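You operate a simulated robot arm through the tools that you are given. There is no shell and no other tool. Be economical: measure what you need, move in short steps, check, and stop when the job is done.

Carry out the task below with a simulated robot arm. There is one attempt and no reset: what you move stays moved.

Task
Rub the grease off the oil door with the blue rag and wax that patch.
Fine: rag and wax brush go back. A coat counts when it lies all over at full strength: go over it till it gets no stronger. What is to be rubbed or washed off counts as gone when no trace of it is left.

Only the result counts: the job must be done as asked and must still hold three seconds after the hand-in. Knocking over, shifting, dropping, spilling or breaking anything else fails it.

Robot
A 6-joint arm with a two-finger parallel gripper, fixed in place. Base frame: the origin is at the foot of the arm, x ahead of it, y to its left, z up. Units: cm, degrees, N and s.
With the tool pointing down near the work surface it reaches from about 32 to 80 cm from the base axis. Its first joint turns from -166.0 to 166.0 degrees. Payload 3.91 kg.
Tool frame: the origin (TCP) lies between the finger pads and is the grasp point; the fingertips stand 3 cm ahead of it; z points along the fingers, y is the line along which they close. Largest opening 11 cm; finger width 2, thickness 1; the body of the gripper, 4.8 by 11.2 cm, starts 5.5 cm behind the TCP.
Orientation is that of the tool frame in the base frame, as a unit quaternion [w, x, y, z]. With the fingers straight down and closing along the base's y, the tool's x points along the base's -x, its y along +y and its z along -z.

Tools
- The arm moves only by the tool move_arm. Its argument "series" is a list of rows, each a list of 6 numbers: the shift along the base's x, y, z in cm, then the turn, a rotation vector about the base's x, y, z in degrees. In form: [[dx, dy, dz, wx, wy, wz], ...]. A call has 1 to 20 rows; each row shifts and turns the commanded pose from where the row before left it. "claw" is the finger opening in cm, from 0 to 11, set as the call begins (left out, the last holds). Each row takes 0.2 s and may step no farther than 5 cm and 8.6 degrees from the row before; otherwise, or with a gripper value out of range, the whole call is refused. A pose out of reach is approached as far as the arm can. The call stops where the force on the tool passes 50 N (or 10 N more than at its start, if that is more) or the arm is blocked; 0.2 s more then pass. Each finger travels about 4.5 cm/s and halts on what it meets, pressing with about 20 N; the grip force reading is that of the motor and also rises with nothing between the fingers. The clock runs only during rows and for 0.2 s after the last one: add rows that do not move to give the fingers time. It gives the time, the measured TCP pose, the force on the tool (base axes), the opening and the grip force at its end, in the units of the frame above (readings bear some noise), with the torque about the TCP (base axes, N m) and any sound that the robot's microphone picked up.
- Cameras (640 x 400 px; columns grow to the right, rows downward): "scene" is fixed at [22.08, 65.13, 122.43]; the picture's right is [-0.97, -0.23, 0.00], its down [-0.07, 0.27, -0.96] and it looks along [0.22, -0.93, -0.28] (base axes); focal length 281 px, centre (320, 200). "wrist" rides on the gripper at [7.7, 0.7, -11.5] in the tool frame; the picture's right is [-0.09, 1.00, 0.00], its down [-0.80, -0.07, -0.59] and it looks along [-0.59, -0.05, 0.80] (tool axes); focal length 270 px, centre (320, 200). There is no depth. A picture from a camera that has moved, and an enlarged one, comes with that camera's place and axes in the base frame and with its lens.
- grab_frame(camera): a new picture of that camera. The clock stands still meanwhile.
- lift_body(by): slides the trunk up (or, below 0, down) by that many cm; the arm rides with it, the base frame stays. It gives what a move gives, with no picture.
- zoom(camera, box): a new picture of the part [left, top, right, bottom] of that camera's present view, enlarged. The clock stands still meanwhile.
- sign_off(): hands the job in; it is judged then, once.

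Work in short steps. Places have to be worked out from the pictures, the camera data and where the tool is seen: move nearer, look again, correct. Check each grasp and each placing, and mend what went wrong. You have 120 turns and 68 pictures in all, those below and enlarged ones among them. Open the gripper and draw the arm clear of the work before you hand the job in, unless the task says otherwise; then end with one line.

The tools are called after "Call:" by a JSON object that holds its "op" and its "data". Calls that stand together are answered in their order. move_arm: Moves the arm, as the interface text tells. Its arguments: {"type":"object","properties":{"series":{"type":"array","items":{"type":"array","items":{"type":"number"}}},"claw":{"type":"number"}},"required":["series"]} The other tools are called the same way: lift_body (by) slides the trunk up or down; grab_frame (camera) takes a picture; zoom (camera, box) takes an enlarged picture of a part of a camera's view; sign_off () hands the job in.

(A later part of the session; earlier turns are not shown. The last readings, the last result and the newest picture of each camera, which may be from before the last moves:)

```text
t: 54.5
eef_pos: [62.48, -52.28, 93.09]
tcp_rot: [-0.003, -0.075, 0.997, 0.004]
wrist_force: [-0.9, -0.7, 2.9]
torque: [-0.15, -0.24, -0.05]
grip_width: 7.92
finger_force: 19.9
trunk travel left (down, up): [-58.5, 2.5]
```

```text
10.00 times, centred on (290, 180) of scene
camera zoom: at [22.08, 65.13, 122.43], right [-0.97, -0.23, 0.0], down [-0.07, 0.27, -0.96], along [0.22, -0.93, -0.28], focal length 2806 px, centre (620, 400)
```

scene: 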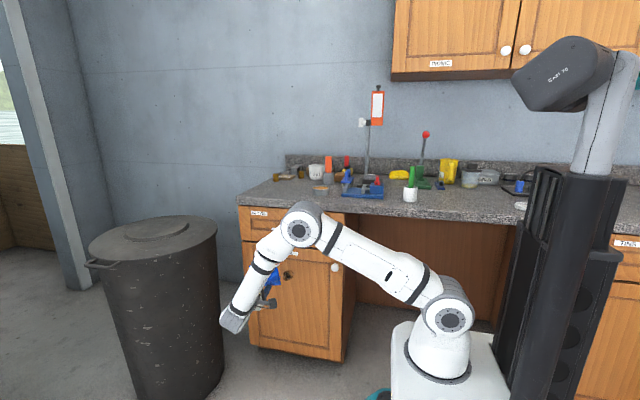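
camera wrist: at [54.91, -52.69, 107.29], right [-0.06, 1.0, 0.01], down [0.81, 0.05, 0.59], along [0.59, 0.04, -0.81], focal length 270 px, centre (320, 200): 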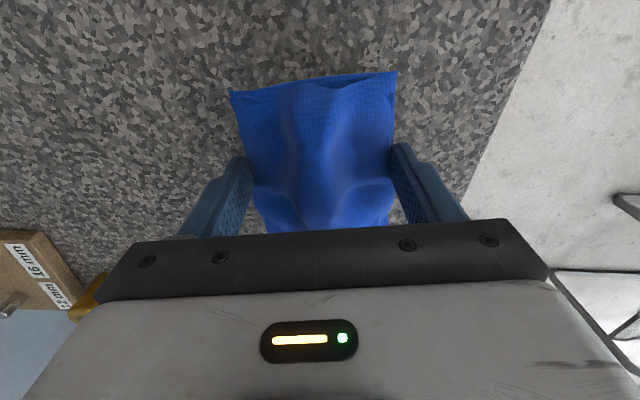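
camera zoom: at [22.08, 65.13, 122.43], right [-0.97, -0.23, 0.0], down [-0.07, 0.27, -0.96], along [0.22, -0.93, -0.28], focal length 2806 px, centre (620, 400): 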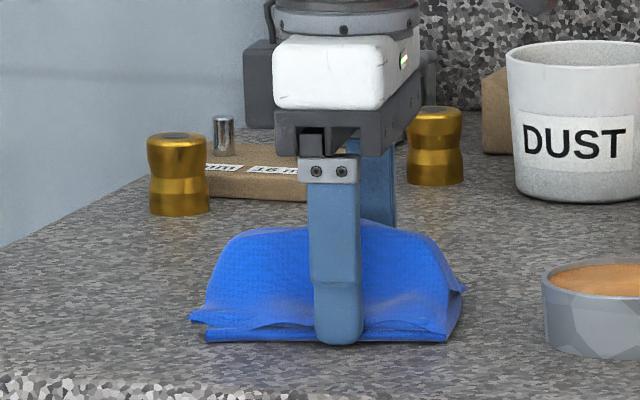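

Light contact at z 93.1, and the rag is back in its original place. I'll release and rise straight up.

Call:
{"op": "move_arm", "data": {"series": [[0, 0, 0, 0, 0, 0], [0, 0, 0, 0, 0, 0], [0, 0, 0, 0, 0, 0], [0, 0, 2, 0, 0, 0], [0, 0, 4, 0, 0, 0], [-1, 1, 4, 0, 0, 0], [-2, 2, 4, 0, 0, 0], [-3, 2, 3, 0, 0, 0], [-3, 0, 3, 0, 0, 0]], "claw": 11}}

Call:
{"op": "grab_frame", "data": {"camera": "wrist"}}

Call:
{"op": "zoom", "data": {"camera": "scene", "box": [250, 140, 370, 220]}}

```text
t: 56.5
eef_pos: [53.35, -47.36, 113.33]
tcp_rot: [-0.004, -0.076, 0.997, 0.003]
wrist_force: [-0.6, 0.6, -0.5]
torque: [0.05, 0.0, 0.0]
grip_width: 11.01
finger_force: 0.1
trunk travel left (down, up): [-58.5, 2.5]
```

```text
31 pictures are left
camera wrist: at [45.83, -47.93, 124.8], right [-0.06, 1.0, 0.01], down [0.81, 0.05, 0.59], along [0.59, 0.04, -0.81], focal length 270 px, centre (320, 200)
```

wrist: 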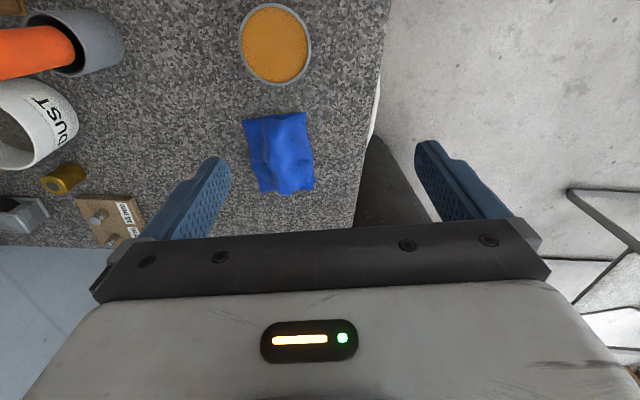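

```text
5.00 times, centred on (310, 180) of scene
camera zoom: at [22.08, 65.13, 122.43], right [-0.97, -0.23, 0.0], down [-0.07, 0.27, -0.96], along [0.22, -0.93, -0.28], focal length 1403 px, centre (370, 300)
```

zoom: 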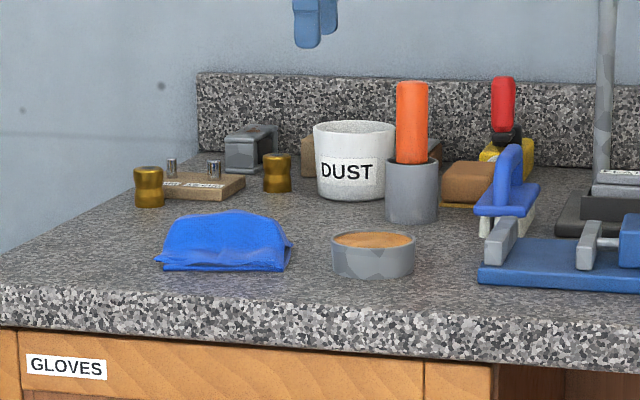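

The rag is back in its place. To identify the wax brush, I'll zoom into the grey cup and the area around it.

Call:
{"op": "zoom", "data": {"camera": "wrist", "box": [0, 0, 150, 100]}}

Call:
{"op": "zoom", "data": {"camera": "scene", "box": [390, 150, 480, 210]}}

```text
4.00 times, centred on (75, 50) of wrist
camera zoom: at [45.83, -47.93, 124.8], right [-0.06, 1.0, 0.01], down [0.81, 0.05, 0.59], along [0.59, 0.04, -0.81], focal length 1081 px, centre (1300, 800)
```

zoom: 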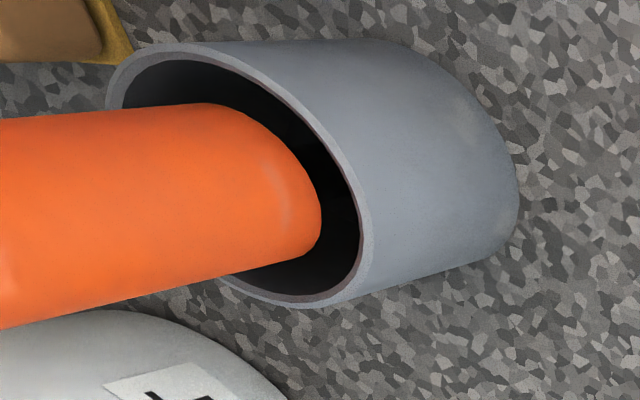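

```text
6.67 times, centred on (435, 180) of scene
camera zoom: at [22.08, 65.13, 122.43], right [-0.97, -0.23, 0.0], down [-0.07, 0.27, -0.96], along [0.22, -0.93, -0.28], focal length 1871 px, centre (-447, 333)
```

zoom: 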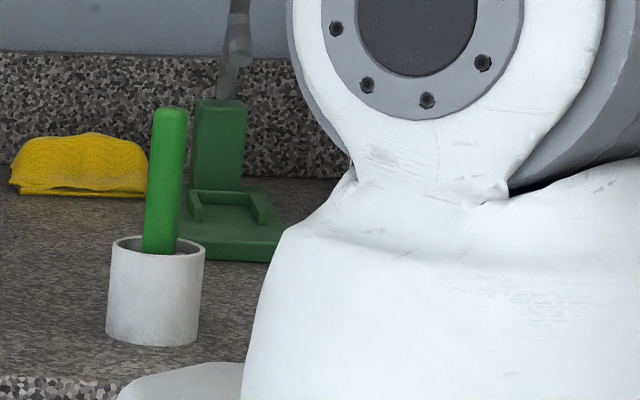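

The orange tool shows a plain thick handle with no ferrule, while the green one has a flat brush ferrule. I'll move over toward the white cup for a closer look.

Call:
{"op": "move_arm", "data": {"series": [[-2, 3, 1, 0, 0, -8.2], [-2, 3, 1, 0, 0, -8.2], [-2, 3, 1, 0, 0, -8.2], [-3.5, 1, 0, 0, 0, -8.2], [-3.5, 1, 0, 0, 0, -8.2], [-3.5, 0, 0, 0, 0, -8.2], [-3.5, 0, 0, 0, 0, -8.2], [-3.5, 0, 0, 0, 0, -8.2], [-3.5, 0, 0, 0, 0, -8.2], [-3.5, 0, 0, 0, 0, -8.2], [-3.5, 0, 0, 0, 0, -8.2], [-3.5, 0, 0, 0, 0, -8.2]]}}

Call:
{"op": "grab_frame", "data": {"camera": "wrist"}}

Call:
{"op": "grab_frame", "data": {"camera": "scene"}}

```text
t: 59.1
eef_pos: [15.69, -36.17, 116.24]
tcp_rot: [0.001, 0.706, 0.708, 0.006]
wrist_force: [0.3, 0.5, 0.3]
torque: [0.01, -0.05, -0.04]
grip_width: 10.99
finger_force: 0.0
trunk travel left (down, up): [-58.5, 2.5]
```

```text
27 pictures are left
camera wrist: at [16.24, -28.58, 127.6], right [1.0, -0.09, 0.01], down [-0.07, -0.81, 0.59], along [-0.04, -0.59, -0.81], focal length 270 px, centre (320, 200)
```

wrist: 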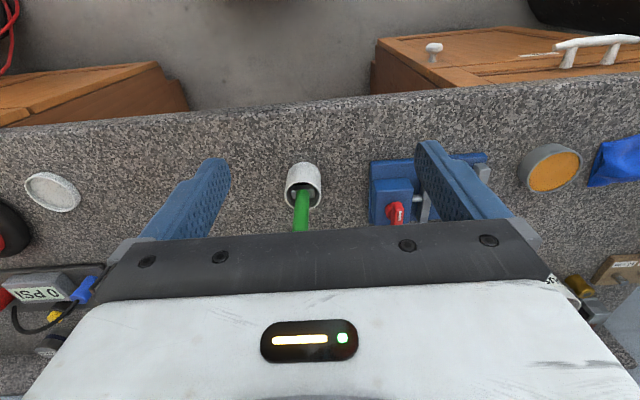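

```text
26 pictures are left
```

scene: 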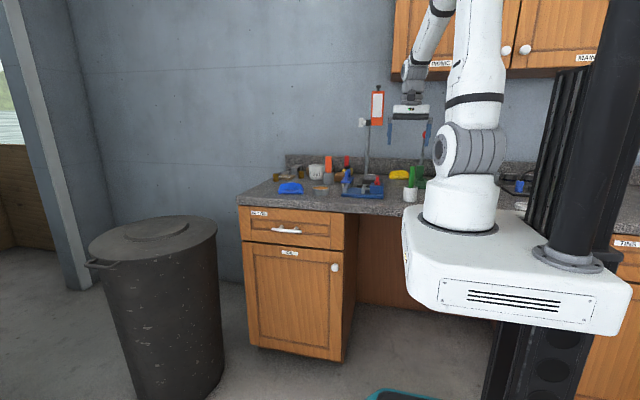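

There's a second tin with whitish contents on the left. I'll zoom on both tins, plus the cup.

Call:
{"op": "zoom", "data": {"camera": "wrist", "box": [0, 140, 120, 240]}}

Call:
{"op": "zoom", "data": {"camera": "wrist", "box": [260, 140, 360, 240]}}

```text
4.00 times, centred on (60, 190) of wrist
camera zoom: at [16.24, -28.58, 127.6], right [1.0, -0.09, 0.01], down [-0.07, -0.81, 0.59], along [-0.04, -0.59, -0.81], focal length 1081 px, centre (1360, 240)
```

zoom: 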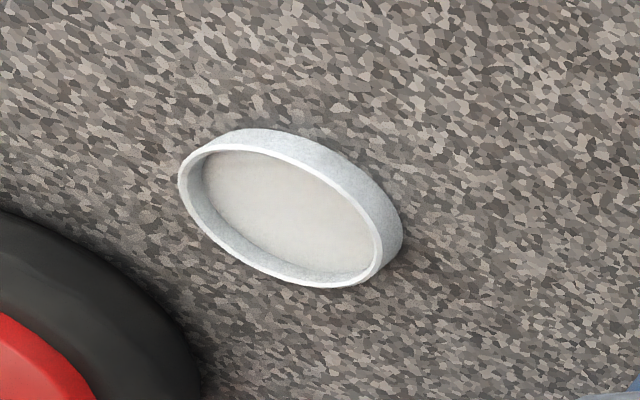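

```text
4.00 times, centred on (310, 190) of wrist
camera zoom: at [16.24, -28.58, 127.6], right [1.0, -0.09, 0.01], down [-0.07, -0.81, 0.59], along [-0.04, -0.59, -0.81], focal length 1081 px, centre (360, 240)
```

zoom: 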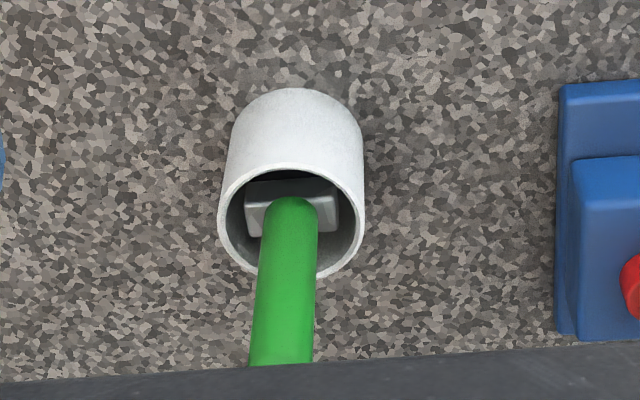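

The white dish is empty, so the amber tin is the wax. The green brush stands upright at about (12.3, -50.1), with its rim near z 96 and its top near z 104.5. I'll move above it.

Call:
{"op": "move_arm", "data": {"series": [[-1.2, -4.6, -1, 0, 0, 0], [-1.2, -4.6, -1, 0, 0, 0], [-1.0, -4.6, -1, 0, 0, 0], [0, 0, 0, 0, 0, 0]], "claw": 6}}

Call:
{"op": "grab_frame", "data": {"camera": "wrist"}}

Call:
{"op": "zoom", "data": {"camera": "scene", "box": [380, 130, 455, 210]}}

```text
t: 60.1
eef_pos: [12.35, -49.86, 113.15]
tcp_rot: [0.001, 0.705, 0.709, 0.005]
wrist_force: [0.4, 0.9, -0.3]
torque: [0.0, 0.03, 0.05]
grip_width: 5.99
finger_force: 0.0
trunk travel left (down, up): [-58.5, 2.5]
```

```text
23 pictures are left
camera wrist: at [13.0, -42.33, 124.51], right [1.0, -0.08, 0.01], down [-0.07, -0.81, 0.59], along [-0.04, -0.59, -0.81], focal length 270 px, centre (320, 200)
```

wrist: 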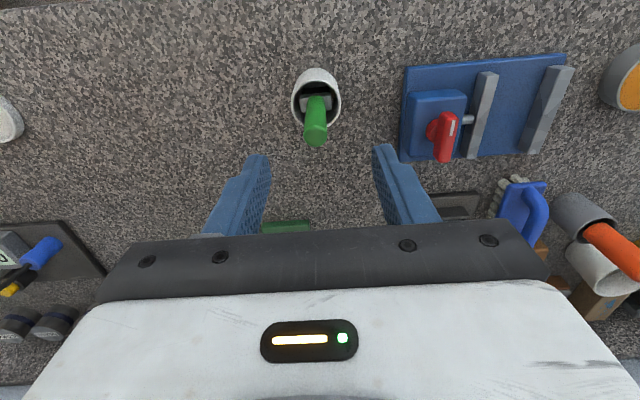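

```text
5.00 times, centred on (418, 170) of scene
camera zoom: at [22.08, 65.13, 122.43], right [-0.97, -0.23, 0.0], down [-0.07, 0.27, -0.96], along [0.22, -0.93, -0.28], focal length 1403 px, centre (-168, 350)
```

zoom: 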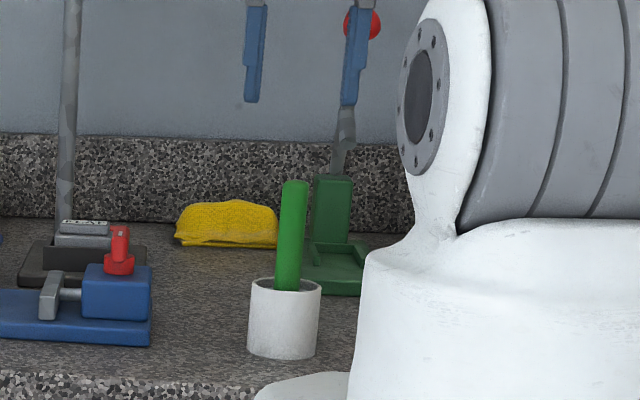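

The handle axis is at about (12.2, -50.8). I'll descend so the tips stay above the cup rim, then close.

Call:
{"op": "move_arm", "data": {"series": [[-0.1, -0.9, -3, 0, 0, 0], [0, 0, -3, 0, 0, 0], [0, 0, -3, 0, 0, 0], [0, 0, -2, 0, 0, 0], [0, 0, -1.2, 0, 0, 0], [0, 0, 0, 0, 0, 0]]}}

Call:
{"op": "grab_frame", "data": {"camera": "wrist"}}

```text
t: 61.5
eef_pos: [12.46, -50.81, 100.98]
tcp_rot: [-0.001, 0.706, 0.709, 0.005]
wrist_force: [-0.2, -1.3, 0.1]
torque: [0.0, 0.03, -0.04]
grip_width: 5.98
finger_force: 0.0
trunk travel left (down, up): [-58.5, 2.5]
```

```text
21 pictures are left
camera wrist: at [13.08, -43.25, 112.37], right [1.0, -0.08, 0.01], down [-0.07, -0.81, 0.59], along [-0.04, -0.59, -0.81], focal length 270 px, centre (320, 200)
```

wrist: 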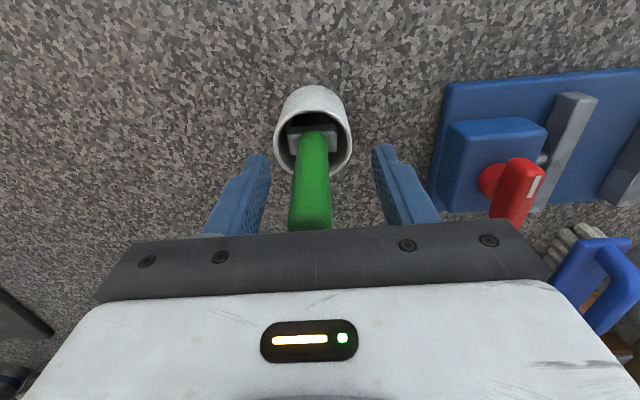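

The handle sits between the fingers. I'll shift slightly, close, and lift straight up about 10 cm to see the bristles.

Call:
{"op": "move_arm", "data": {"series": [[-0.35, 0, 0, 0, 0, 0], [0, 0, 0, 0, 0, 0], [0, 0, 0, 0, 0, 0], [0, 0, 0, 0, 0, 0], [0, 0, 0, 0, 0, 0], [0, 0, 0, 0, 0, 0]], "claw": 0}}

Call:
{"op": "move_arm", "data": {"series": [[0, 0, 1, 0, 0, 0], [0, 0, 2, 0, 0, 0], [0, 0, 2.5, 0, 0, 0], [0, 0, 2.5, 0, 0, 0], [0, 0, 2, 0, 0, 0], [0, 0, 0, 0, 0, 0]]}}

Call:
{"op": "zoom", "data": {"camera": "scene", "box": [380, 130, 455, 210]}}

```text
t: 62.9
eef_pos: [12.15, -50.94, 100.98]
tcp_rot: [0.0, 0.706, 0.709, 0.005]
wrist_force: [0.3, 1.0, -0.6]
torque: [0.02, 0.0, 0.0]
grip_width: 1.86
finger_force: 19.7
trunk travel left (down, up): [-58.5, 2.5]
```

```text
t: 64.3
eef_pos: [11.76, -51.06, 110.96]
tcp_rot: [0.0, 0.705, 0.709, 0.006]
wrist_force: [-0.1, -1.0, 0.1]
torque: [-0.02, -0.02, 0.0]
grip_width: 1.9
finger_force: 19.9
trunk travel left (down, up): [-58.5, 2.5]
```

```text
5.00 times, centred on (418, 170) of scene
camera zoom: at [22.08, 65.13, 122.43], right [-0.97, -0.23, 0.0], down [-0.07, 0.27, -0.96], along [0.22, -0.93, -0.28], focal length 1403 px, centre (-168, 350)
```

zoom: 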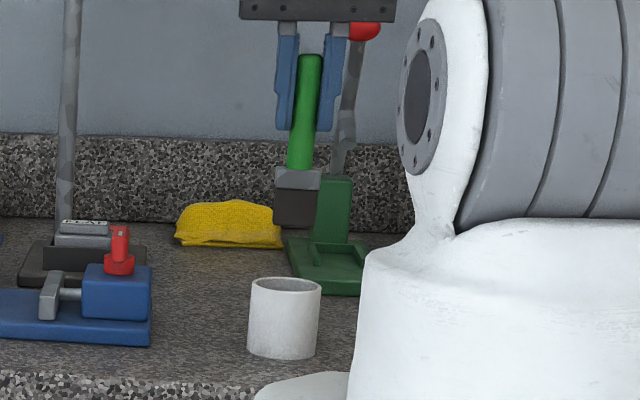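

The green tool is a flat brush with clean dark bristles. Before dipping, I want to rule out the orange tool. Holding the brush high, I'll swing the camera outward to look down into the grey cup.

Call:
{"op": "move_arm", "data": {"series": [[0, 3, 3, 0, 0, 0], [0, 2, 3, 0, 0, 0], [2, 0, 2, 0, 0, -8.4], [2, 0, 0, 0, 0, -8.4], [2, 0, 0, 0, 0, -8.4], [2, 0, 0, 0, 0, -8.4], [2, 0, 0, 0, 0, -8.4], [2, 0, 0, 0, 0, -8.4], [2, 0, 0, 0, 0, -8.4], [2, 0, 0, 0, 0, -8.4], [2, 0, 0, 0, 0, -8.4], [2, 0, 0, 0, 0, -8.4], [2, 0, 0, 0, 0, -8.4], [2, 0, 0, 0, 0, -8.4], [2, 0, 0, 0, 0, -8.4], [2, 0, 0, 0, 0, -8.4], [2, -1, 0, 0, 0, -8.4], [1, -2, 0, 0, 0, -8.4], [1, -2, 0, 0, 0, -5.6]]}}

```text
t: 68.3
eef_pos: [41.86, -52.44, 118.85]
tcp_rot: [-0.003, 0.912, -0.409, 0.006]
wrist_force: [0.0, -0.2, -1.4]
torque: [0.03, -0.04, -0.04]
grip_width: 1.91
finger_force: 19.9
out of reach, approached as far as the arm can: row 19
trunk travel left (down, up): [-58.5, 2.5]
```

Now I'll tilt the tool outward by about 22° so the camera sees the cup.

Call:
{"op": "move_arm", "data": {"series": [[0.3, -0.3, 0, -5.6, -4.6, 0], [0.5, -0.6, 0, -5.6, -4.6, 0], [0.5, -0.6, 0, -5.6, -4.6, 0], [0, 0, 0, 0, 0, 0]]}}

Call:
{"op": "grab_frame", "data": {"camera": "wrist"}}

```text
t: 69.3
eef_pos: [42.52, -54.48, 118.8]
tcp_rot: [0.087, 0.89, -0.413, 0.172]
wrist_force: [0.1, -0.5, -0.3]
torque: [-0.01, 0.06, -0.02]
grip_width: 1.89
finger_force: 20.3
out of reach, approached as far as the arm can: row 1
trunk travel left (down, up): [-58.5, 2.5]
```

```text
19 pictures are left
camera wrist: at [43.88, -56.84, 132.2], right [-0.82, -0.58, -0.02], down [-0.57, 0.79, 0.25], along [-0.13, 0.21, -0.97], focal length 270 px, centre (320, 200)
```

wrist: 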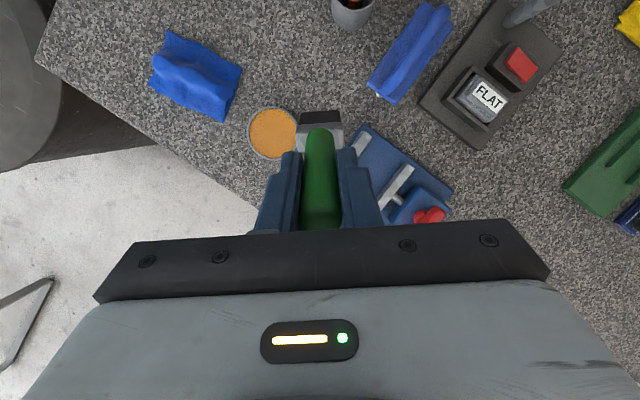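

The cup is just at the top edge of the frame, so I'll tilt about 12° more.

Call:
{"op": "move_arm", "data": {"series": [[0.5, -0.6, 0, -5.6, -4.6, 0], [0.5, -0.6, 0, -5.6, -4.6, 0], [0, 0, 0, 0, 0, 0]]}}

Call:
{"op": "zoom", "data": {"camera": "wrist", "box": [300, 0, 420, 100]}}

```text
t: 70.1
eef_pos: [43.55, -55.61, 118.83]
tcp_rot: [0.14, 0.861, -0.4, 0.282]
wrist_force: [-0.9, 0.6, -0.5]
torque: [0.02, -0.02, -0.04]
grip_width: 1.91
finger_force: 19.6
trunk travel left (down, up): [-58.5, 2.5]
```

```text
4.00 times, centred on (360, 50) of wrist
camera zoom: at [42.68, -55.34, 132.57], right [-0.81, -0.58, -0.04], down [-0.58, 0.81, 0.0], along [0.03, 0.02, -1.0], focal length 1081 px, centre (160, 800)
```

zoom: 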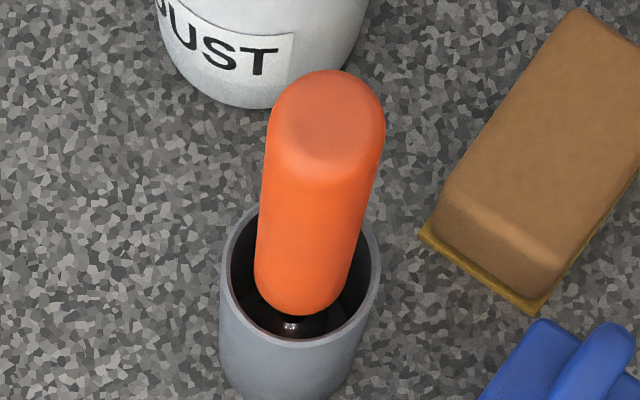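

The orange tool has a thin metal shaft, so it's a screwdriver and the green brush is the wax brush. I'll undo the tilt and yaw to bring the brush vertical near the wax tin at about (49.7, -52.3).

Call:
{"op": "move_arm", "data": {"series": [[-0.7, 1.2, 0, 5.6, 4.6, 0], [-0.7, 1.2, 0, 5.6, 4.6, 0], [-0.7, 1.2, 0, 5.6, 4.6, 0], [-0.6, 1.2, 0, 5.6, 4.6, 0], [-0.6, 1.2, 0, 5.6, 4.6, 0], [0, 0, 0, 0, 0, 8.5], [0, 0, 0, 0, 0, 8.5], [0, 0, 0, 0, 0, 8.5], [0, 0, 0, 0, 0, 8.5], [0, 0, 0, 0, 0, 8.5], [0, 0, 0, 0, 0, 8.5], [0, 0, 0, 0, 0, 8.5], [0, 0, 0, 0, 0, 8.5], [0, 0, 0, 0, 0, 8.5], [0, 0, 0, 0, 0, 8.5], [0, 0, 0, 0, 0, 8.5], [0, 0, 0, 0, 0, 8.5], [0, 0, 0, 0, 0, 8.5], [0, 0, 0, 0, 0, 8.5], [0, 0, 0, 0, 0, 8.5]]}}

```text
t: 74.3
eef_pos: [39.06, -50.13, 118.75]
tcp_rot: [0.0, 0.778, 0.628, 0.005]
wrist_force: [-1.0, -0.2, -0.7]
torque: [-0.01, 0.01, 0.01]
grip_width: 1.92
finger_force: 20.0
out of reach, approached as far as the arm can: row 4, 5
trunk travel left (down, up): [-58.5, 2.5]
```

I'll finish the yaw and move over the wax tin at z ≈ 110.

Call:
{"op": "move_arm", "data": {"series": [[0, 0, -2, 0, 0, 6], [2, 0, -3, 0, 0, 6], [3, -0.5, -2, 0, 0, 0], [3, -0.7, -1, 0, 0, 0], [2.6, -1, -1, 0, 0, 0], [0, 0, 0, 0, 0, 0]]}}

Call:
{"op": "grab_frame", "data": {"camera": "wrist"}}

Call:
{"op": "zoom", "data": {"camera": "scene", "box": [280, 130, 370, 200]}}

```text
t: 75.7
eef_pos: [49.75, -52.6, 109.84]
tcp_rot: [0.0, 0.708, 0.706, 0.005]
wrist_force: [0.0, 1.1, 0.2]
torque: [0.0, -0.02, -0.03]
grip_width: 1.88
finger_force: 20.1
trunk travel left (down, up): [-58.5, 2.5]
```

```text
17 pictures are left
camera wrist: at [50.45, -44.98, 121.18], right [1.0, -0.09, 0.01], down [-0.08, -0.81, 0.59], along [-0.05, -0.59, -0.81], focal length 270 px, centre (320, 200)
```

wrist: 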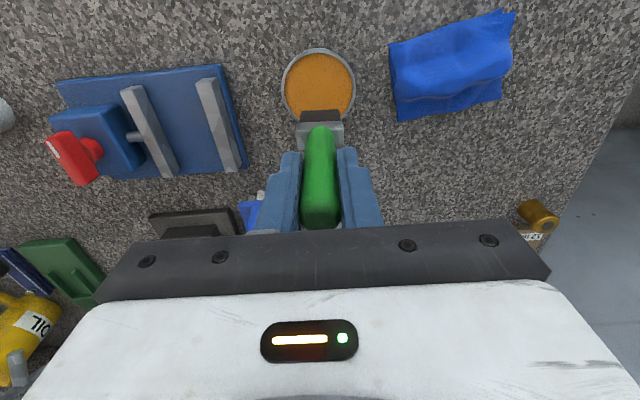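

```text
5.71 times, centred on (325, 165) of scene
camera zoom: at [22.08, 65.13, 122.43], right [-0.97, -0.23, 0.0], down [-0.07, 0.27, -0.96], along [0.22, -0.93, -0.28], focal length 1603 px, centre (291, 400)
```

zoom: 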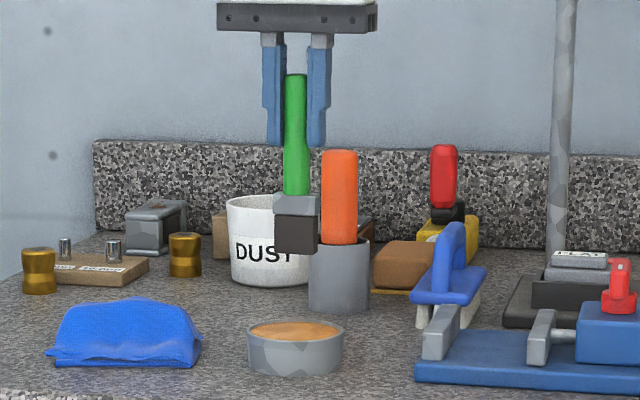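

The brush tip needs about 0.9 cm more +y to be centred over the wax. I'll descend in steps.

Call:
{"op": "move_arm", "data": {"series": [[0, 0.9, 0, 0, 0, 0], [0, 0, -2, 0, 0, 0], [0, 0, -1.5, 0, 0, 0], [0, 0, -1, 0, 0, 0], [0, 0, -0.5, 0, 0, 0], [0, 0, 0, 0, 0, 0]]}}

Call:
{"op": "zoom", "data": {"camera": "scene", "box": [290, 150, 350, 200]}}

```text
t: 77.1
eef_pos: [49.68, -51.48, 104.7]
tcp_rot: [-0.001, 0.708, 0.706, 0.006]
wrist_force: [-0.3, 0.0, 0.6]
torque: [0.0, -0.02, -0.02]
grip_width: 1.89
finger_force: 20.2
trunk travel left (down, up): [-58.5, 2.5]
```

```text
8.00 times, centred on (320, 175) of scene
camera zoom: at [22.08, 65.13, 122.43], right [-0.97, -0.23, 0.0], down [-0.07, 0.27, -0.96], along [0.22, -0.93, -0.28], focal length 2245 px, centre (320, 400)
```

zoom: 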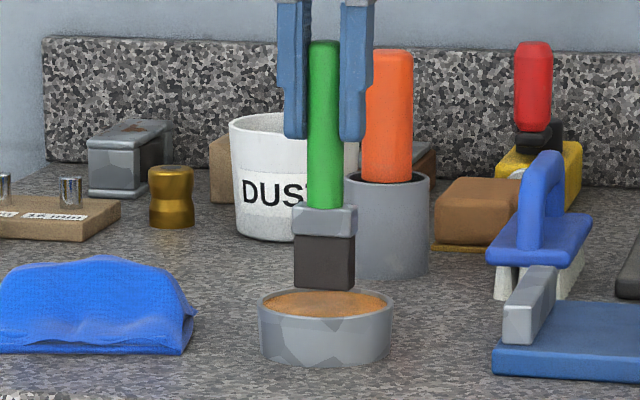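

The tip is about 0.7 cm above the wax and centred. I'll dip in slowly, stir a little, and check.

Call:
{"op": "move_arm", "data": {"series": [[0, 0, -0.5, 0, 0, 0], [0, 0, -0.4, 0, 0, 0], [0, 0, -0.2, 0, 0, 0], [0, 0, 0, 0, 0, 0]]}}

```text
t: 78.1
eef_pos: [49.48, -51.57, 103.77]
tcp_rot: [0.0, 0.708, 0.706, 0.005]
wrist_force: [-1.5, -0.2, 1.6]
torque: [-0.03, 0.11, 0.0]
grip_width: 1.92
finger_force: 19.7
trunk travel left (down, up): [-58.5, 2.5]
```

There's slight contact. I'll press a touch deeper, swirl gently, then lift to inspect.

Call:
{"op": "move_arm", "data": {"series": [[0, 0, -0.2, 0, 0, 0], [0, 0.5, 0, 0, 0, 0], [0, -0.5, 0, 0, 0, 0], [0, -0.5, 0, 0, 0, 0], [0, 0.5, 0, 0, 0, 0], [0, 0, 0, 0, 0, 0]]}}

Call:
{"op": "move_arm", "data": {"series": [[0, 0, 0.6, 0, 0, 0], [0, 0, 1.5, 0, 0, 0], [0, 0, 2.5, 0, 0, 0], [0, 0, 2.5, 0, 0, 0], [0, 0, 0, 0, 0, 0]]}}

Call:
{"op": "zoom", "data": {"camera": "scene", "box": [290, 150, 350, 200]}}

```text
t: 79.5
eef_pos: [49.58, -51.56, 103.62]
tcp_rot: [0.0, 0.708, 0.706, 0.005]
wrist_force: [0.2, -1.5, 6.3]
torque: [-0.2, -0.1, 0.04]
grip_width: 1.89
finger_force: 20.0
trunk travel left (down, up): [-58.5, 2.5]
```

```text
t: 80.7
eef_pos: [49.66, -51.64, 110.55]
tcp_rot: [0.0, 0.708, 0.706, 0.007]
wrist_force: [-0.3, -0.2, -0.8]
torque: [0.02, -0.01, -0.01]
grip_width: 1.89
finger_force: 20.5
trunk travel left (down, up): [-58.5, 2.5]
```

```text
8.00 times, centred on (320, 175) of scene
camera zoom: at [22.08, 65.13, 122.43], right [-0.97, -0.23, 0.0], down [-0.07, 0.27, -0.96], along [0.22, -0.93, -0.28], focal length 2245 px, centre (320, 400)
```

zoom: 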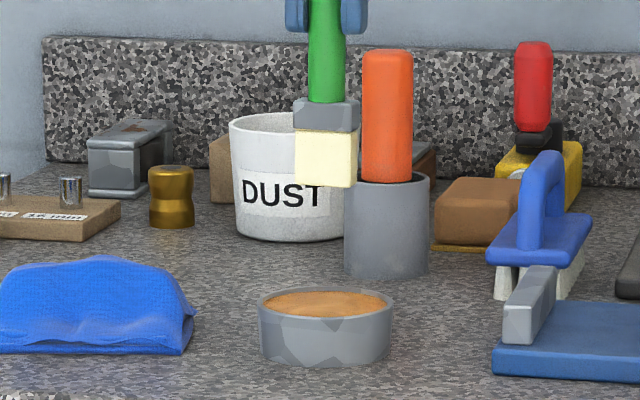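

The bristles turned cream, so the wax is loaded. I'll carry the brush out in front of the counter.

Call:
{"op": "move_arm", "data": {"series": [[0, 3, 0, 0, 0, 0], [1, 4, 0, 0, 0, 0], [1, 4, 0, 0, 0, 0], [2, 4, 0, 0, 0, 0], [2, 4, 0, 0, 0, 0], [2, 4, 0, 0, 0, 0], [2, 4, 0, 0, 0, 0], [2, 4, 0, 0, 0, 0], [0.4, 4, 0, 0, 0, 0], [0, 2, 0, 0, 0, 0]]}}

Call:
{"op": "lift_body", "data": {"by": -46}}

Call:
{"op": "move_arm", "data": {"series": [[0, 0, 0, -8.2, 0, 0], [0, 0, 0, -8.2, 0, 0], [0, 0, 0, -8.2, 0, 0], [0, 0, 0, -8.2, 0, 0], [0, 0, 0, -8.2, 0, 0], [0, 0, 0, -8.2, 0, 0], [0, 0, 0, -8.2, 0, 0], [0, 0, 0, -8.2, 0, 0], [0, 0, 0, -8.2, 0, 0], [0, 0, 0, -8.2, 0, 0], [0, 0, 0, -8.0, 0, 0], [0, 0, 0, 0, 0, 0]]}}

Call:
{"op": "grab_frame", "data": {"camera": "wrist"}}

```text
t: 82.9
eef_pos: [62.02, -14.56, 110.82]
tcp_rot: [0.0, 0.708, 0.706, 0.005]
wrist_force: [-0.3, -0.1, -0.2]
torque: [-0.01, -0.03, -0.02]
grip_width: 1.87
finger_force: 20.1
trunk travel left (down, up): [-58.5, 2.5]
```

```text
refused: -46 is not a number from -40 to 40
```

```text
t: 85.5
eef_pos: [62.04, -14.55, 110.65]
tcp_rot: [0.501, 0.501, 0.502, -0.496]
wrist_force: [0.5, -0.6, -0.5]
torque: [-0.02, -0.03, 0.01]
grip_width: 1.87
finger_force: 20.0
trunk travel left (down, up): [-58.5, 2.5]
```

```text
13 pictures are left
camera wrist: at [62.65, -3.05, 102.84], right [1.0, 0.01, 0.09], down [-0.08, 0.59, 0.8], along [-0.05, -0.81, 0.59], focal length 270 px, centre (320, 200)
```

wrist: 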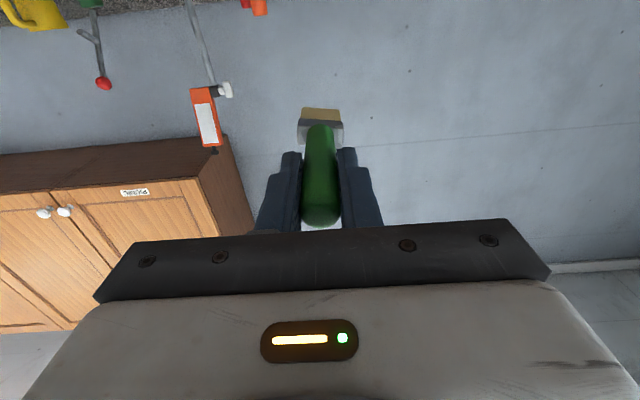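

Rotation worked at height with the brush tip at y ≈ -26, clear of the counter. I'll lower the trunk 40, then about 17 more.

Call:
{"op": "lift_body", "data": {"by": -40}}

Call:
{"op": "lift_body", "data": {"by": -16.9}}

Call:
{"op": "grab_frame", "data": {"camera": "wrist"}}

```text
t: 89.3
eef_pos: [61.99, -14.47, 70.58]
tcp_rot: [0.501, 0.501, 0.503, -0.495]
wrist_force: [0.1, -0.3, 0.1]
torque: [0.03, 0.0, 0.01]
grip_width: 1.83
finger_force: 20.0
trunk travel left (down, up): [-18.5, 42.5]
```

```text
t: 91.2
eef_pos: [62.11, -14.5, 53.73]
tcp_rot: [0.5, 0.501, 0.502, -0.496]
wrist_force: [-0.1, -0.3, -0.4]
torque: [0.06, -0.02, -0.02]
grip_width: 1.85
finger_force: 20.5
trunk travel left (down, up): [-1.6, 59.4]
```

```text
12 pictures are left
camera wrist: at [62.64, -3.05, 45.95], right [1.0, 0.01, 0.09], down [-0.08, 0.59, 0.81], along [-0.05, -0.81, 0.59], focal length 270 px, centre (320, 200)
```

wrist: 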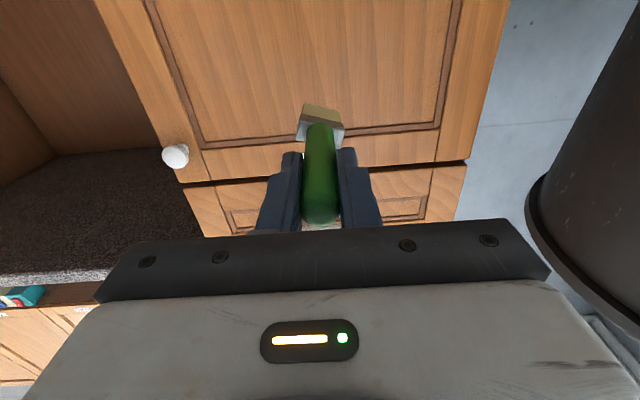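

The brush tip is in line with the patch at (62, 53.7). I'll approach the door.

Call:
{"op": "move_arm", "data": {"series": [[0, -3, 0, 0, 0, 0], [0, -3, 0, 0, 0, 0], [0, -3, 0, 0, 0, 0], [0, -2.5, 0, 0, 0, 0], [0, -1.5, 0, 0, 0, 0], [0, -0.7, 0, 0, 0, 0], [0, 0, 0, 0, 0, 0]]}}

```text
t: 92.8
eef_pos: [62.07, -28.15, 53.36]
tcp_rot: [0.5, 0.501, 0.502, -0.496]
wrist_force: [0.2, 0.1, -0.5]
torque: [0.01, -0.03, 0.0]
grip_width: 1.79
finger_force: 20.0
trunk travel left (down, up): [-1.6, 59.4]
```

Call:
{"op": "move_arm", "data": {"series": [[0, -0.4, 0.3, 0, 0, 0], [0, -0.3, 0, 0, 0, 0], [0, -0.3, 0, 0, 0, 0], [0, -0.3, 0, 0, 0, 0]]}}

```text
t: 93.8
eef_pos: [62.14, -29.49, 53.99]
tcp_rot: [0.501, 0.501, 0.503, -0.495]
wrist_force: [-0.3, 2.4, 0.1]
torque: [0.02, -0.01, -0.14]
grip_width: 1.8
finger_force: 19.9
trunk travel left (down, up): [-1.6, 59.4]
```

Contact at y ≈ -29.5. I'll press lightly and paint vertical strokes in three columns over the patch.

Call:
{"op": "move_arm", "data": {"series": [[0, -0.15, 0, 0, 0, 0], [0, 0, 1.2, 0, 0, 0], [0, 0, 1.2, 0, 0, 0], [0, 0, -1.2, 0, 0, 0], [0, 0, -1.2, 0, 0, 0], [0, 0, -1.3, 0, 0, 0], [0, 0, -1.3, 0, 0, 0], [1.3, 0, 0, 0, 0, 0], [0, 0, 1.25, 0, 0, 0], [0, 0, 1.25, 0, 0, 0], [0, 0, 1.25, 0, 0, 0], [0, 0, 1.25, 0, 0, 0], [-1.3, 0, 0, 0, 0, 0], [-1.3, 0, 0, 0, 0, 0], [0, 0, -1.25, 0, 0, 0], [0, 0, -1.25, 0, 0, 0], [0, 0, -1.25, 0, 0, 0], [0, 0, -1.25, 0, 0, 0], [1.3, 0, 0, 0, 0, 0], [0, 0, 2.6, 0, 0, 0]]}}

Call:
{"op": "grab_frame", "data": {"camera": "wrist"}}

```text
t: 98.0
eef_pos: [62.04, -29.58, 53.84]
tcp_rot: [0.5, 0.502, 0.503, -0.496]
wrist_force: [-0.3, -0.1, -0.7]
torque: [0.04, -0.01, -0.06]
grip_width: 1.83
finger_force: 20.2
trunk travel left (down, up): [-1.6, 59.4]
```

```text
11 pictures are left
camera wrist: at [62.63, -18.11, 46.09], right [1.0, 0.01, 0.09], down [-0.08, 0.59, 0.81], along [-0.05, -0.81, 0.59], focal length 270 px, centre (320, 200)
```

wrist: 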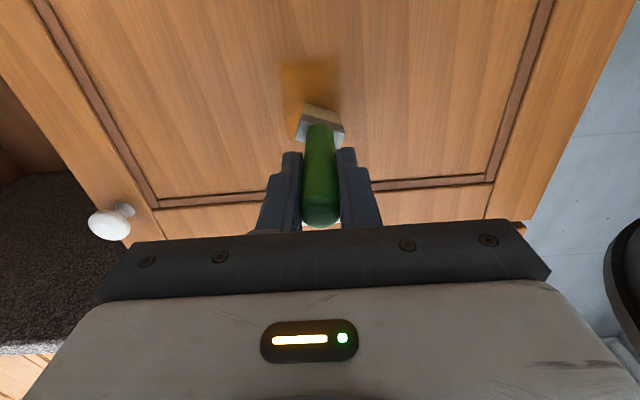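

An amber coat is forming and looks stronger on the left. Contact force has faded, so I'll press in again and repeat the strokes.

Call:
{"op": "move_arm", "data": {"series": [[0, -0.2, 0, 0, 0, 0], [1.3, 0, 0, 0, 0, 0], [0, 0, 1.25, 0, 0, 0], [0, 0, 1.25, 0, 0, 0], [0, 0, -1.25, 0, 0, 0], [0, 0, -1.25, 0, 0, 0], [0, 0, -1.25, 0, 0, 0], [0, 0, -1.25, 0, 0, 0], [-1.3, 0, 0, 0, 0, 0], [0, 0, 1.25, 0, 0, 0], [0, 0, 1.25, 0, 0, 0], [0, 0, 1.25, 0, 0, 0], [0, 0, 1.25, 0, 0, 0], [-1.3, 0, 0, 0, 0, 0], [0, 0, -1.25, 0, 0, 0], [0, 0, -1.25, 0, 0, 0], [0, 0, -1.25, 0, 0, 0], [0, 0, -1.25, 0, 0, 0], [1.3, 0, 0, 0, 0, 0], [0, 0, 2.5, 0, 0, 0]]}}

Call:
{"op": "zoom", "data": {"camera": "wrist", "box": [250, 30, 390, 130]}}

```text
t: 102.2
eef_pos: [61.98, -29.88, 53.8]
tcp_rot: [0.501, 0.501, 0.504, -0.494]
wrist_force: [-0.7, 0.0, -0.3]
torque: [0.0, -0.02, 0.01]
grip_width: 1.81
finger_force: 19.8
trunk travel left (down, up): [-1.6, 59.4]
```

```text
4.00 times, centred on (320, 80) of wrist
camera zoom: at [62.59, -18.32, 46.18], right [1.0, 0.01, 0.09], down [-0.08, 0.59, 0.81], along [-0.05, -0.81, 0.59], focal length 1081 px, centre (320, 680)
```

zoom: 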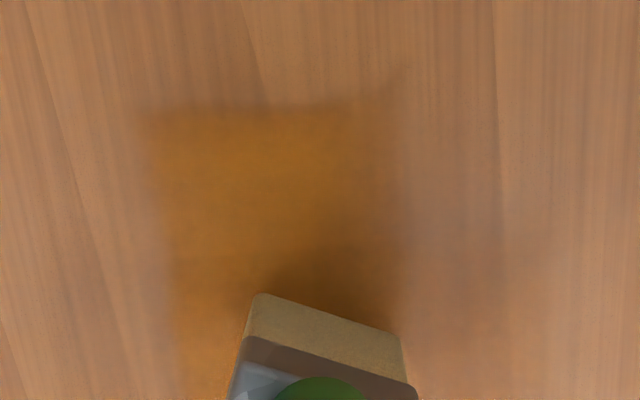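

The coat is strong on the left, but the right side of the patch (x up to about 65) is only faintly covered. I'll shift right, press, and check the force.

Call:
{"op": "move_arm", "data": {"series": [[0.9, 0, 0, 0, 0, 0], [0.9, 0, 0, 0, 0, 0], [0, -0.15, 0, 0, 0, 0], [0, 0, 0, 0, 0, 0]]}}

```text
t: 103.2
eef_pos: [63.75, -29.93, 53.77]
tcp_rot: [0.501, 0.502, 0.503, -0.495]
wrist_force: [-0.5, 6.8, -0.6]
torque: [0.04, -0.03, -0.14]
grip_width: 1.81
finger_force: 20.4
trunk travel left (down, up): [-1.6, 59.4]
```

With 7 N of contact, I'll make vertical strokes in the right-hand columns, re-pressing slightly between them.

Call:
{"op": "move_arm", "data": {"series": [[0, 0, 1.25, 0, 0, 0], [0, 0, 1.25, 0, 0, 0], [0, -0.05, -1.25, 0, 0, 0], [0, 0, -1.25, 0, 0, 0], [0, 0, -1.25, 0, 0, 0], [0, 0, -1.25, 0, 0, 0], [0.7, -0.05, 0, 0, 0, 0], [0, 0, 1.25, 0, 0, 0], [0, 0, 1.25, 0, 0, 0], [0, 0, 1.25, 0, 0, 0], [0, 0, 1.25, 0, 0, 0], [-1.4, -0.05, 0, 0, 0, 0], [0, 0, -1.25, 0, 0, 0], [0, 0, -1.25, 0, 0, 0], [0, 0, -1.25, 0, 0, 0], [0, 0, -1.25, 0, 0, 0]]}}

```text
t: 106.6
eef_pos: [63.2, -30.11, 51.43]
tcp_rot: [0.501, 0.501, 0.503, -0.495]
wrist_force: [0.4, 4.4, -0.3]
torque: [-0.03, 0.01, 0.05]
grip_width: 1.81
finger_force: 20.5
trunk travel left (down, up): [-1.6, 59.4]
```

Still in contact with 4 N. I'll back off and rise to inspect the coat.

Call:
{"op": "move_arm", "data": {"series": [[0, 3, 0, 0, 0, 0], [-0.5, 3, 3, 0, 0, 0], [-0.5, 0, 4, 0, 0, 0], [0, 0, 3, 0, 0, 0], [0, 0, 0, 0, 0, 0]]}}

Call:
{"op": "zoom", "data": {"camera": "wrist", "box": [230, 0, 410, 130]}}

```text
t: 107.8
eef_pos: [62.17, -24.01, 61.54]
tcp_rot: [0.501, 0.501, 0.503, -0.495]
wrist_force: [-0.2, -0.9, -0.7]
torque: [-0.01, -0.01, -0.01]
grip_width: 1.8
finger_force: 19.7
trunk travel left (down, up): [-1.6, 59.4]
```

```text
3.08 times, centred on (320, 65) of wrist
camera zoom: at [62.82, -12.54, 53.74], right [1.0, 0.01, 0.09], down [-0.08, 0.59, 0.81], along [-0.05, -0.81, 0.59], focal length 832 px, centre (320, 615)
```

zoom: 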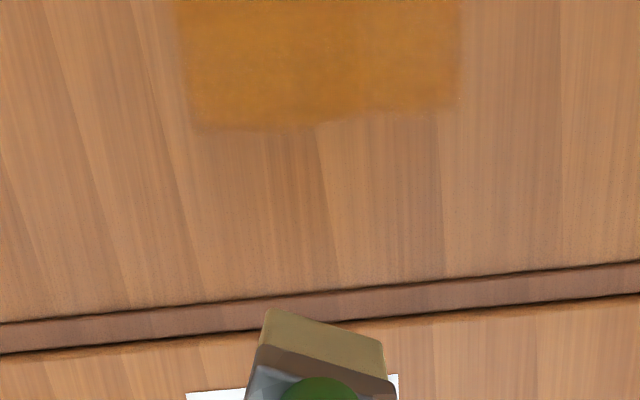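

The coat looks uniform, but the left and upper edges are marginal against my estimate of the patch. I'll rise 6 cm to see all of it.

Call:
{"op": "move_arm", "data": {"series": [[0, 2, 3, 0, 0, 0], [0, 0, 3, 0, 0, 0], [0, 0, 0, 0, 0, 0]]}}

Call:
{"op": "zoom", "data": {"camera": "wrist", "box": [230, 0, 410, 120]}}

```text
t: 108.6
eef_pos: [62.13, -21.92, 67.41]
tcp_rot: [0.501, 0.501, 0.503, -0.494]
wrist_force: [-0.2, -0.3, 0.1]
torque: [0.01, 0.0, -0.01]
grip_width: 1.81
finger_force: 19.9
trunk travel left (down, up): [-1.6, 59.4]
```

```text
3.33 times, centred on (320, 60) of wrist
camera zoom: at [62.63, -10.5, 59.65], right [1.0, 0.01, 0.09], down [-0.08, 0.59, 0.81], along [-0.05, -0.81, 0.59], focal length 901 px, centre (320, 667)
```

zoom: 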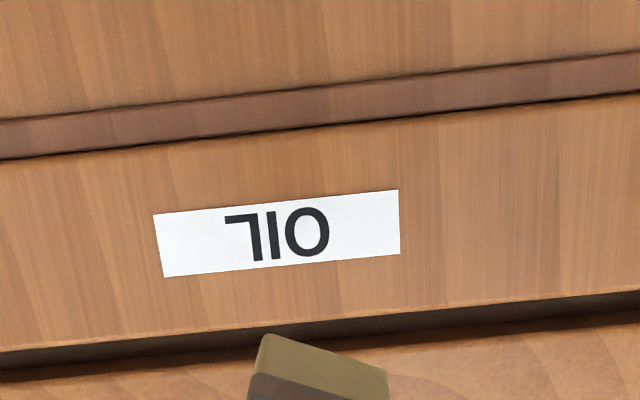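

That view is too high to see the patch. I'll go back and add passes on the left and upper margins, starting at x ≈ 61, z ≈ 57, approaching to contact.

Call:
{"op": "move_arm", "data": {"series": [[0, 0, -4, 0, 0, 0], [-0.5, 0, -3.5, 0, 0, 0], [-0.7, 0, -3, 0, 0, 0], [0, -3, 0, 0, 0, 0], [0, -3, 0, 0, 0, 0], [0, -1.5, 0, 0, 0, 0], [0, -0.4, 0, 0, 0, 0], [0, -0.2, 0, 0, 0, 0]]}}

```text
t: 110.4
eef_pos: [61.02, -30.11, 56.84]
tcp_rot: [0.501, 0.501, 0.503, -0.495]
wrist_force: [-0.8, 4.4, -0.4]
torque: [0.01, 0.03, -0.11]
grip_width: 1.79
finger_force: 19.5
trunk travel left (down, up): [-1.6, 59.4]
```

Call:
{"op": "move_arm", "data": {"series": [[0, -0.05, -1.3, 0, 0, 0], [0, 0, -1.3, 0, 0, 0], [0, 0, -1.3, 0, 0, 0], [0, 0, -1.3, 0, 0, 0], [0, 0, -1.3, 0, 0, 0], [-0.9, 0, 0, 0, 0, 0], [0, -0.05, 1.3, 0, 0, 0], [0, 0, 1.3, 0, 0, 0], [0, 0, 1.3, 0, 0, 0], [0, 0, 1.3, 0, 0, 0], [0, 0, 1.3, 0, 0, 0], [1.2, -0.05, 0, 0, 0, 0], [1.2, 0, 0, 0, 0, 0], [1.2, 0, 0, 0, 0, 0], [0, 0, -1.3, 0, 0, 0], [-1.2, 0, 0, 0, 0, 0], [-1.2, -0.05, 0, 0, 0, 0], [0, 0, -1.3, 0, 0, 0], [0, 0, 0, 0, 0, 0]]}}

```text
t: 114.4
eef_pos: [61.18, -30.4, 54.5]
tcp_rot: [0.501, 0.502, 0.503, -0.495]
wrist_force: [-0.1, 4.0, 1.1]
torque: [-0.1, -0.02, 0.09]
grip_width: 1.78
finger_force: 19.8
trunk travel left (down, up): [-1.6, 59.4]
```

Contact is still held at 4 N. One more full sweep over the core and the lower edge.

Call:
{"op": "move_arm", "data": {"series": [[0, -0.05, -1.3, 0, 0, 0], [0, 0, -1.3, 0, 0, 0], [0, 0, -1.3, 0, 0, 0], [1.2, 0, 0, 0, 0, 0], [1.2, 0, 0, 0, 0, 0], [1.0, 0, 0, 0, 0, 0], [0, -0.05, 1.3, 0, 0, 0], [0, 0, 1.3, 0, 0, 0], [0, 0, 1.3, 0, 0, 0], [0, 0, 1.3, 0, 0, 0], [-1.2, 0, 0, 0, 0, 0], [-0.6, -0.05, 0, 0, 0, 0], [0, 0, -1.3, 0, 0, 0], [0, 0, -1.3, 0, 0, 0], [0, 0, -1.3, 0, 0, 0], [0, 0, -1.3, 0, 0, 0]]}}

Call:
{"op": "move_arm", "data": {"series": [[0, 3, 0, 0, 0, 0], [0, 4, 2, 0, 0, 0], [0, 4, 3, 0, 0, 0], [0, 3, 1.5, 0, 0, 0], [0, 0, 0, 0, 0, 0]]}}

Call:
{"op": "zoom", "data": {"camera": "wrist", "box": [230, 0, 410, 130]}}

```text
t: 117.8
eef_pos: [62.83, -30.43, 50.42]
tcp_rot: [0.501, 0.501, 0.503, -0.495]
wrist_force: [0.2, 0.0, -0.7]
torque: [0.03, 0.01, -0.04]
grip_width: 1.82
finger_force: 20.2
trunk travel left (down, up): [-1.6, 59.4]
```

```text
t: 119.0
eef_pos: [62.77, -16.54, 56.74]
tcp_rot: [0.5, 0.501, 0.502, -0.496]
wrist_force: [0.7, 0.4, -0.1]
torque: [0.02, 0.01, 0.0]
grip_width: 1.81
finger_force: 19.9
trunk travel left (down, up): [-1.6, 59.4]
```

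```text
3.08 times, centred on (320, 65) of wrist
camera zoom: at [63.42, -5.1, 49.06], right [1.0, 0.01, 0.09], down [-0.08, 0.59, 0.81], along [-0.05, -0.81, 0.59], focal length 832 px, centre (320, 615)
```

zoom: 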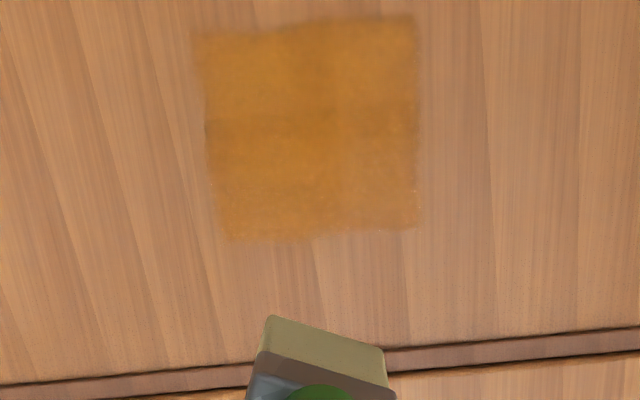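

The coat now shows as a solid square of about 59–67 × 49.5–56.4, and its edges didn't move in the last passes. Either the region is clipped there or the brush ran dry. I'll go back up and check whether the bristles still hold wax.

Call:
{"op": "move_arm", "data": {"series": [[-0.3, 2, 0, 0, 0, 0], [-0.4, 0, -2.8, 0, 0, 0], [0, 0, 0, 0, 0, 0]]}}

Call:
{"op": "lift_body", "data": {"by": 40}}

Call:
{"op": "lift_body", "data": {"by": 16.9}}

Call:
{"op": "move_arm", "data": {"series": [[0, 0, 0, 8.2, 0, 0], [0, 0, 0, 8.2, 0, 0], [0, 0, 0, 8.2, 0, 0], [0, 0, 0, 8.2, 0, 0], [0, 0, 0, 8.2, 0, 0], [0, 0, 0, 8.2, 0, 0], [0, 0, 0, 8.2, 0, 0], [0, 0, 0, 8.2, 0, 0], [0, 0, 0, 8.2, 0, 0], [0, 0, 0, 8.2, 0, 0], [0, 0, 0, 8.0, 0, 0], [0, 0, 0, 0, 0, 0]]}}

Call:
{"op": "zoom", "data": {"camera": "scene", "box": [220, 100, 360, 310]}}

```text
t: 119.8
eef_pos: [62.14, -14.55, 53.98]
tcp_rot: [0.501, 0.501, 0.503, -0.495]
wrist_force: [-0.3, -0.2, -0.5]
torque: [0.01, -0.01, 0.0]
grip_width: 1.8
finger_force: 20.6
trunk travel left (down, up): [-1.6, 59.4]
```

```text
t: 123.6
eef_pos: [62.2, -14.75, 94.0]
tcp_rot: [0.5, 0.501, 0.502, -0.496]
wrist_force: [-0.7, 0.2, -0.4]
torque: [0.02, 0.01, -0.01]
grip_width: 1.79
finger_force: 20.4
trunk travel left (down, up): [-41.6, 19.4]
```

```text
t: 125.5
eef_pos: [62.24, -14.67, 110.85]
tcp_rot: [0.5, 0.501, 0.503, -0.495]
wrist_force: [0.2, -1.0, -0.1]
torque: [0.0, -0.02, -0.02]
grip_width: 1.83
finger_force: 19.9
trunk travel left (down, up): [-58.5, 2.5]
```

```text
t: 128.1
eef_pos: [62.18, -14.6, 110.92]
tcp_rot: [0.0, 0.708, 0.706, 0.006]
wrist_force: [0.4, 0.1, -0.2]
torque: [0.01, 0.02, 0.01]
grip_width: 1.82
finger_force: 19.9
trunk travel left (down, up): [-58.5, 2.5]
```

```text
1.90 times, centred on (290, 205) of scene
camera zoom: at [22.08, 65.13, 122.43], right [-0.97, -0.23, 0.0], down [-0.07, 0.27, -0.96], along [0.22, -0.93, -0.28], focal length 534 px, centre (377, 190)
```

zoom: 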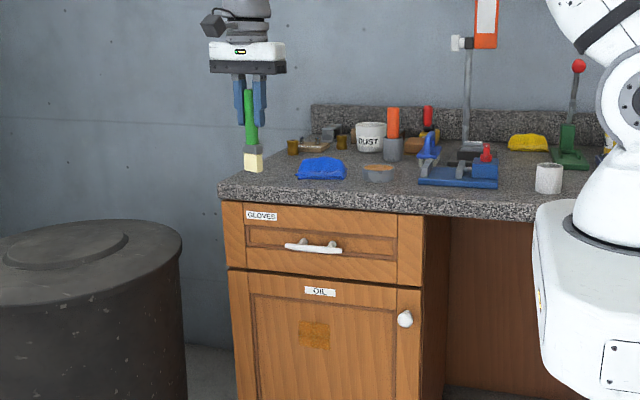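

The bristles are still cream and loaded, and the coat fully encloses where the grease spot was, so the edge is the region's boundary. One detailed look at uniformity.

Call:
{"op": "zoom", "data": {"camera": "scene", "box": [267, 262, 307, 290]}}

```text
14.29 times, centred on (287, 276) of scene
camera zoom: at [22.08, 65.13, 122.43], right [-0.97, -0.23, 0.0], down [-0.07, 0.27, -0.96], along [0.22, -0.93, -0.28], focal length 4009 px, centre (791, -886)
```

zoom: 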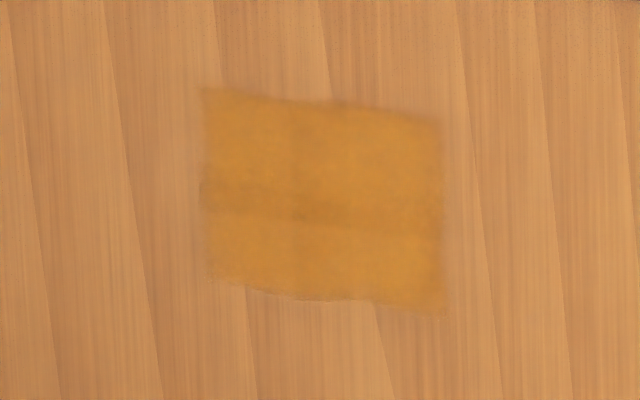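

There's a faint darker band near the middle, so parts may not be at full strength yet. The brush is still loaded, so I'll go back for another thorough pass.

Call:
{"op": "move_arm", "data": {"series": [[0, 0, 0, -8.2, 0, 0], [0, 0, 0, -8.2, 0, 0], [0, 0, 0, -8.2, 0, 0], [0, 0, 0, -8.2, 0, 0], [0, 0, 0, -8.2, 0, 0], [0, 0, 0, -8.2, 0, 0], [0, 0, 0, -8.2, 0, 0], [0, 0, 0, -8.2, 0, 0], [0, 0, 0, -8.2, 0, 0], [0, 0, 0, -8.2, 0, 0], [0, 0, 0, -8.0, 0, 0], [0, 0, 0, 0, 0, 0]]}}

Call:
{"op": "lift_body", "data": {"by": -40}}

Call:
{"op": "lift_body", "data": {"by": -16.9}}

Call:
{"op": "move_arm", "data": {"series": [[0, -3, 0, 0, 0, 0], [-0.5, -3, 1, 0, 0, 0], [-0.5, -3, 1, 0, 0, 0], [-0.5, -3, 1, 0, 0, 0], [0, -2.5, 0, 0, 0, 0], [0, -1, 0, 0, 0, 0], [0, -0.3, 0, 0, 0, 0], [0, -0.2, 0, 0, 0, 0]]}}

```text
t: 130.7
eef_pos: [62.13, -14.63, 110.86]
tcp_rot: [0.501, 0.501, 0.502, -0.496]
wrist_force: [0.9, 0.6, -0.7]
torque: [0.02, 0.01, -0.01]
grip_width: 1.83
finger_force: 20.2
trunk travel left (down, up): [-58.5, 2.5]
```

```text
t: 134.6
eef_pos: [62.26, -14.67, 70.88]
tcp_rot: [0.501, 0.501, 0.503, -0.495]
wrist_force: [0.2, 0.3, -1.3]
torque: [0.06, -0.02, -0.01]
grip_width: 1.82
finger_force: 19.6
trunk travel left (down, up): [-18.5, 42.5]
```

```text
t: 136.5
eef_pos: [62.16, -14.59, 54.05]
tcp_rot: [0.501, 0.501, 0.503, -0.495]
wrist_force: [0.8, 0.5, -0.7]
torque: [0.01, -0.01, 0.01]
grip_width: 1.82
finger_force: 20.0
trunk travel left (down, up): [-1.6, 59.4]
```

```text
t: 138.3
eef_pos: [60.81, -30.52, 57.0]
tcp_rot: [0.502, 0.5, 0.504, -0.494]
wrist_force: [-3.3, 18.2, -1.7]
torque: [0.06, -0.05, -0.33]
grip_width: 1.82
finger_force: 19.8
trunk travel left (down, up): [-1.6, 59.4]
```

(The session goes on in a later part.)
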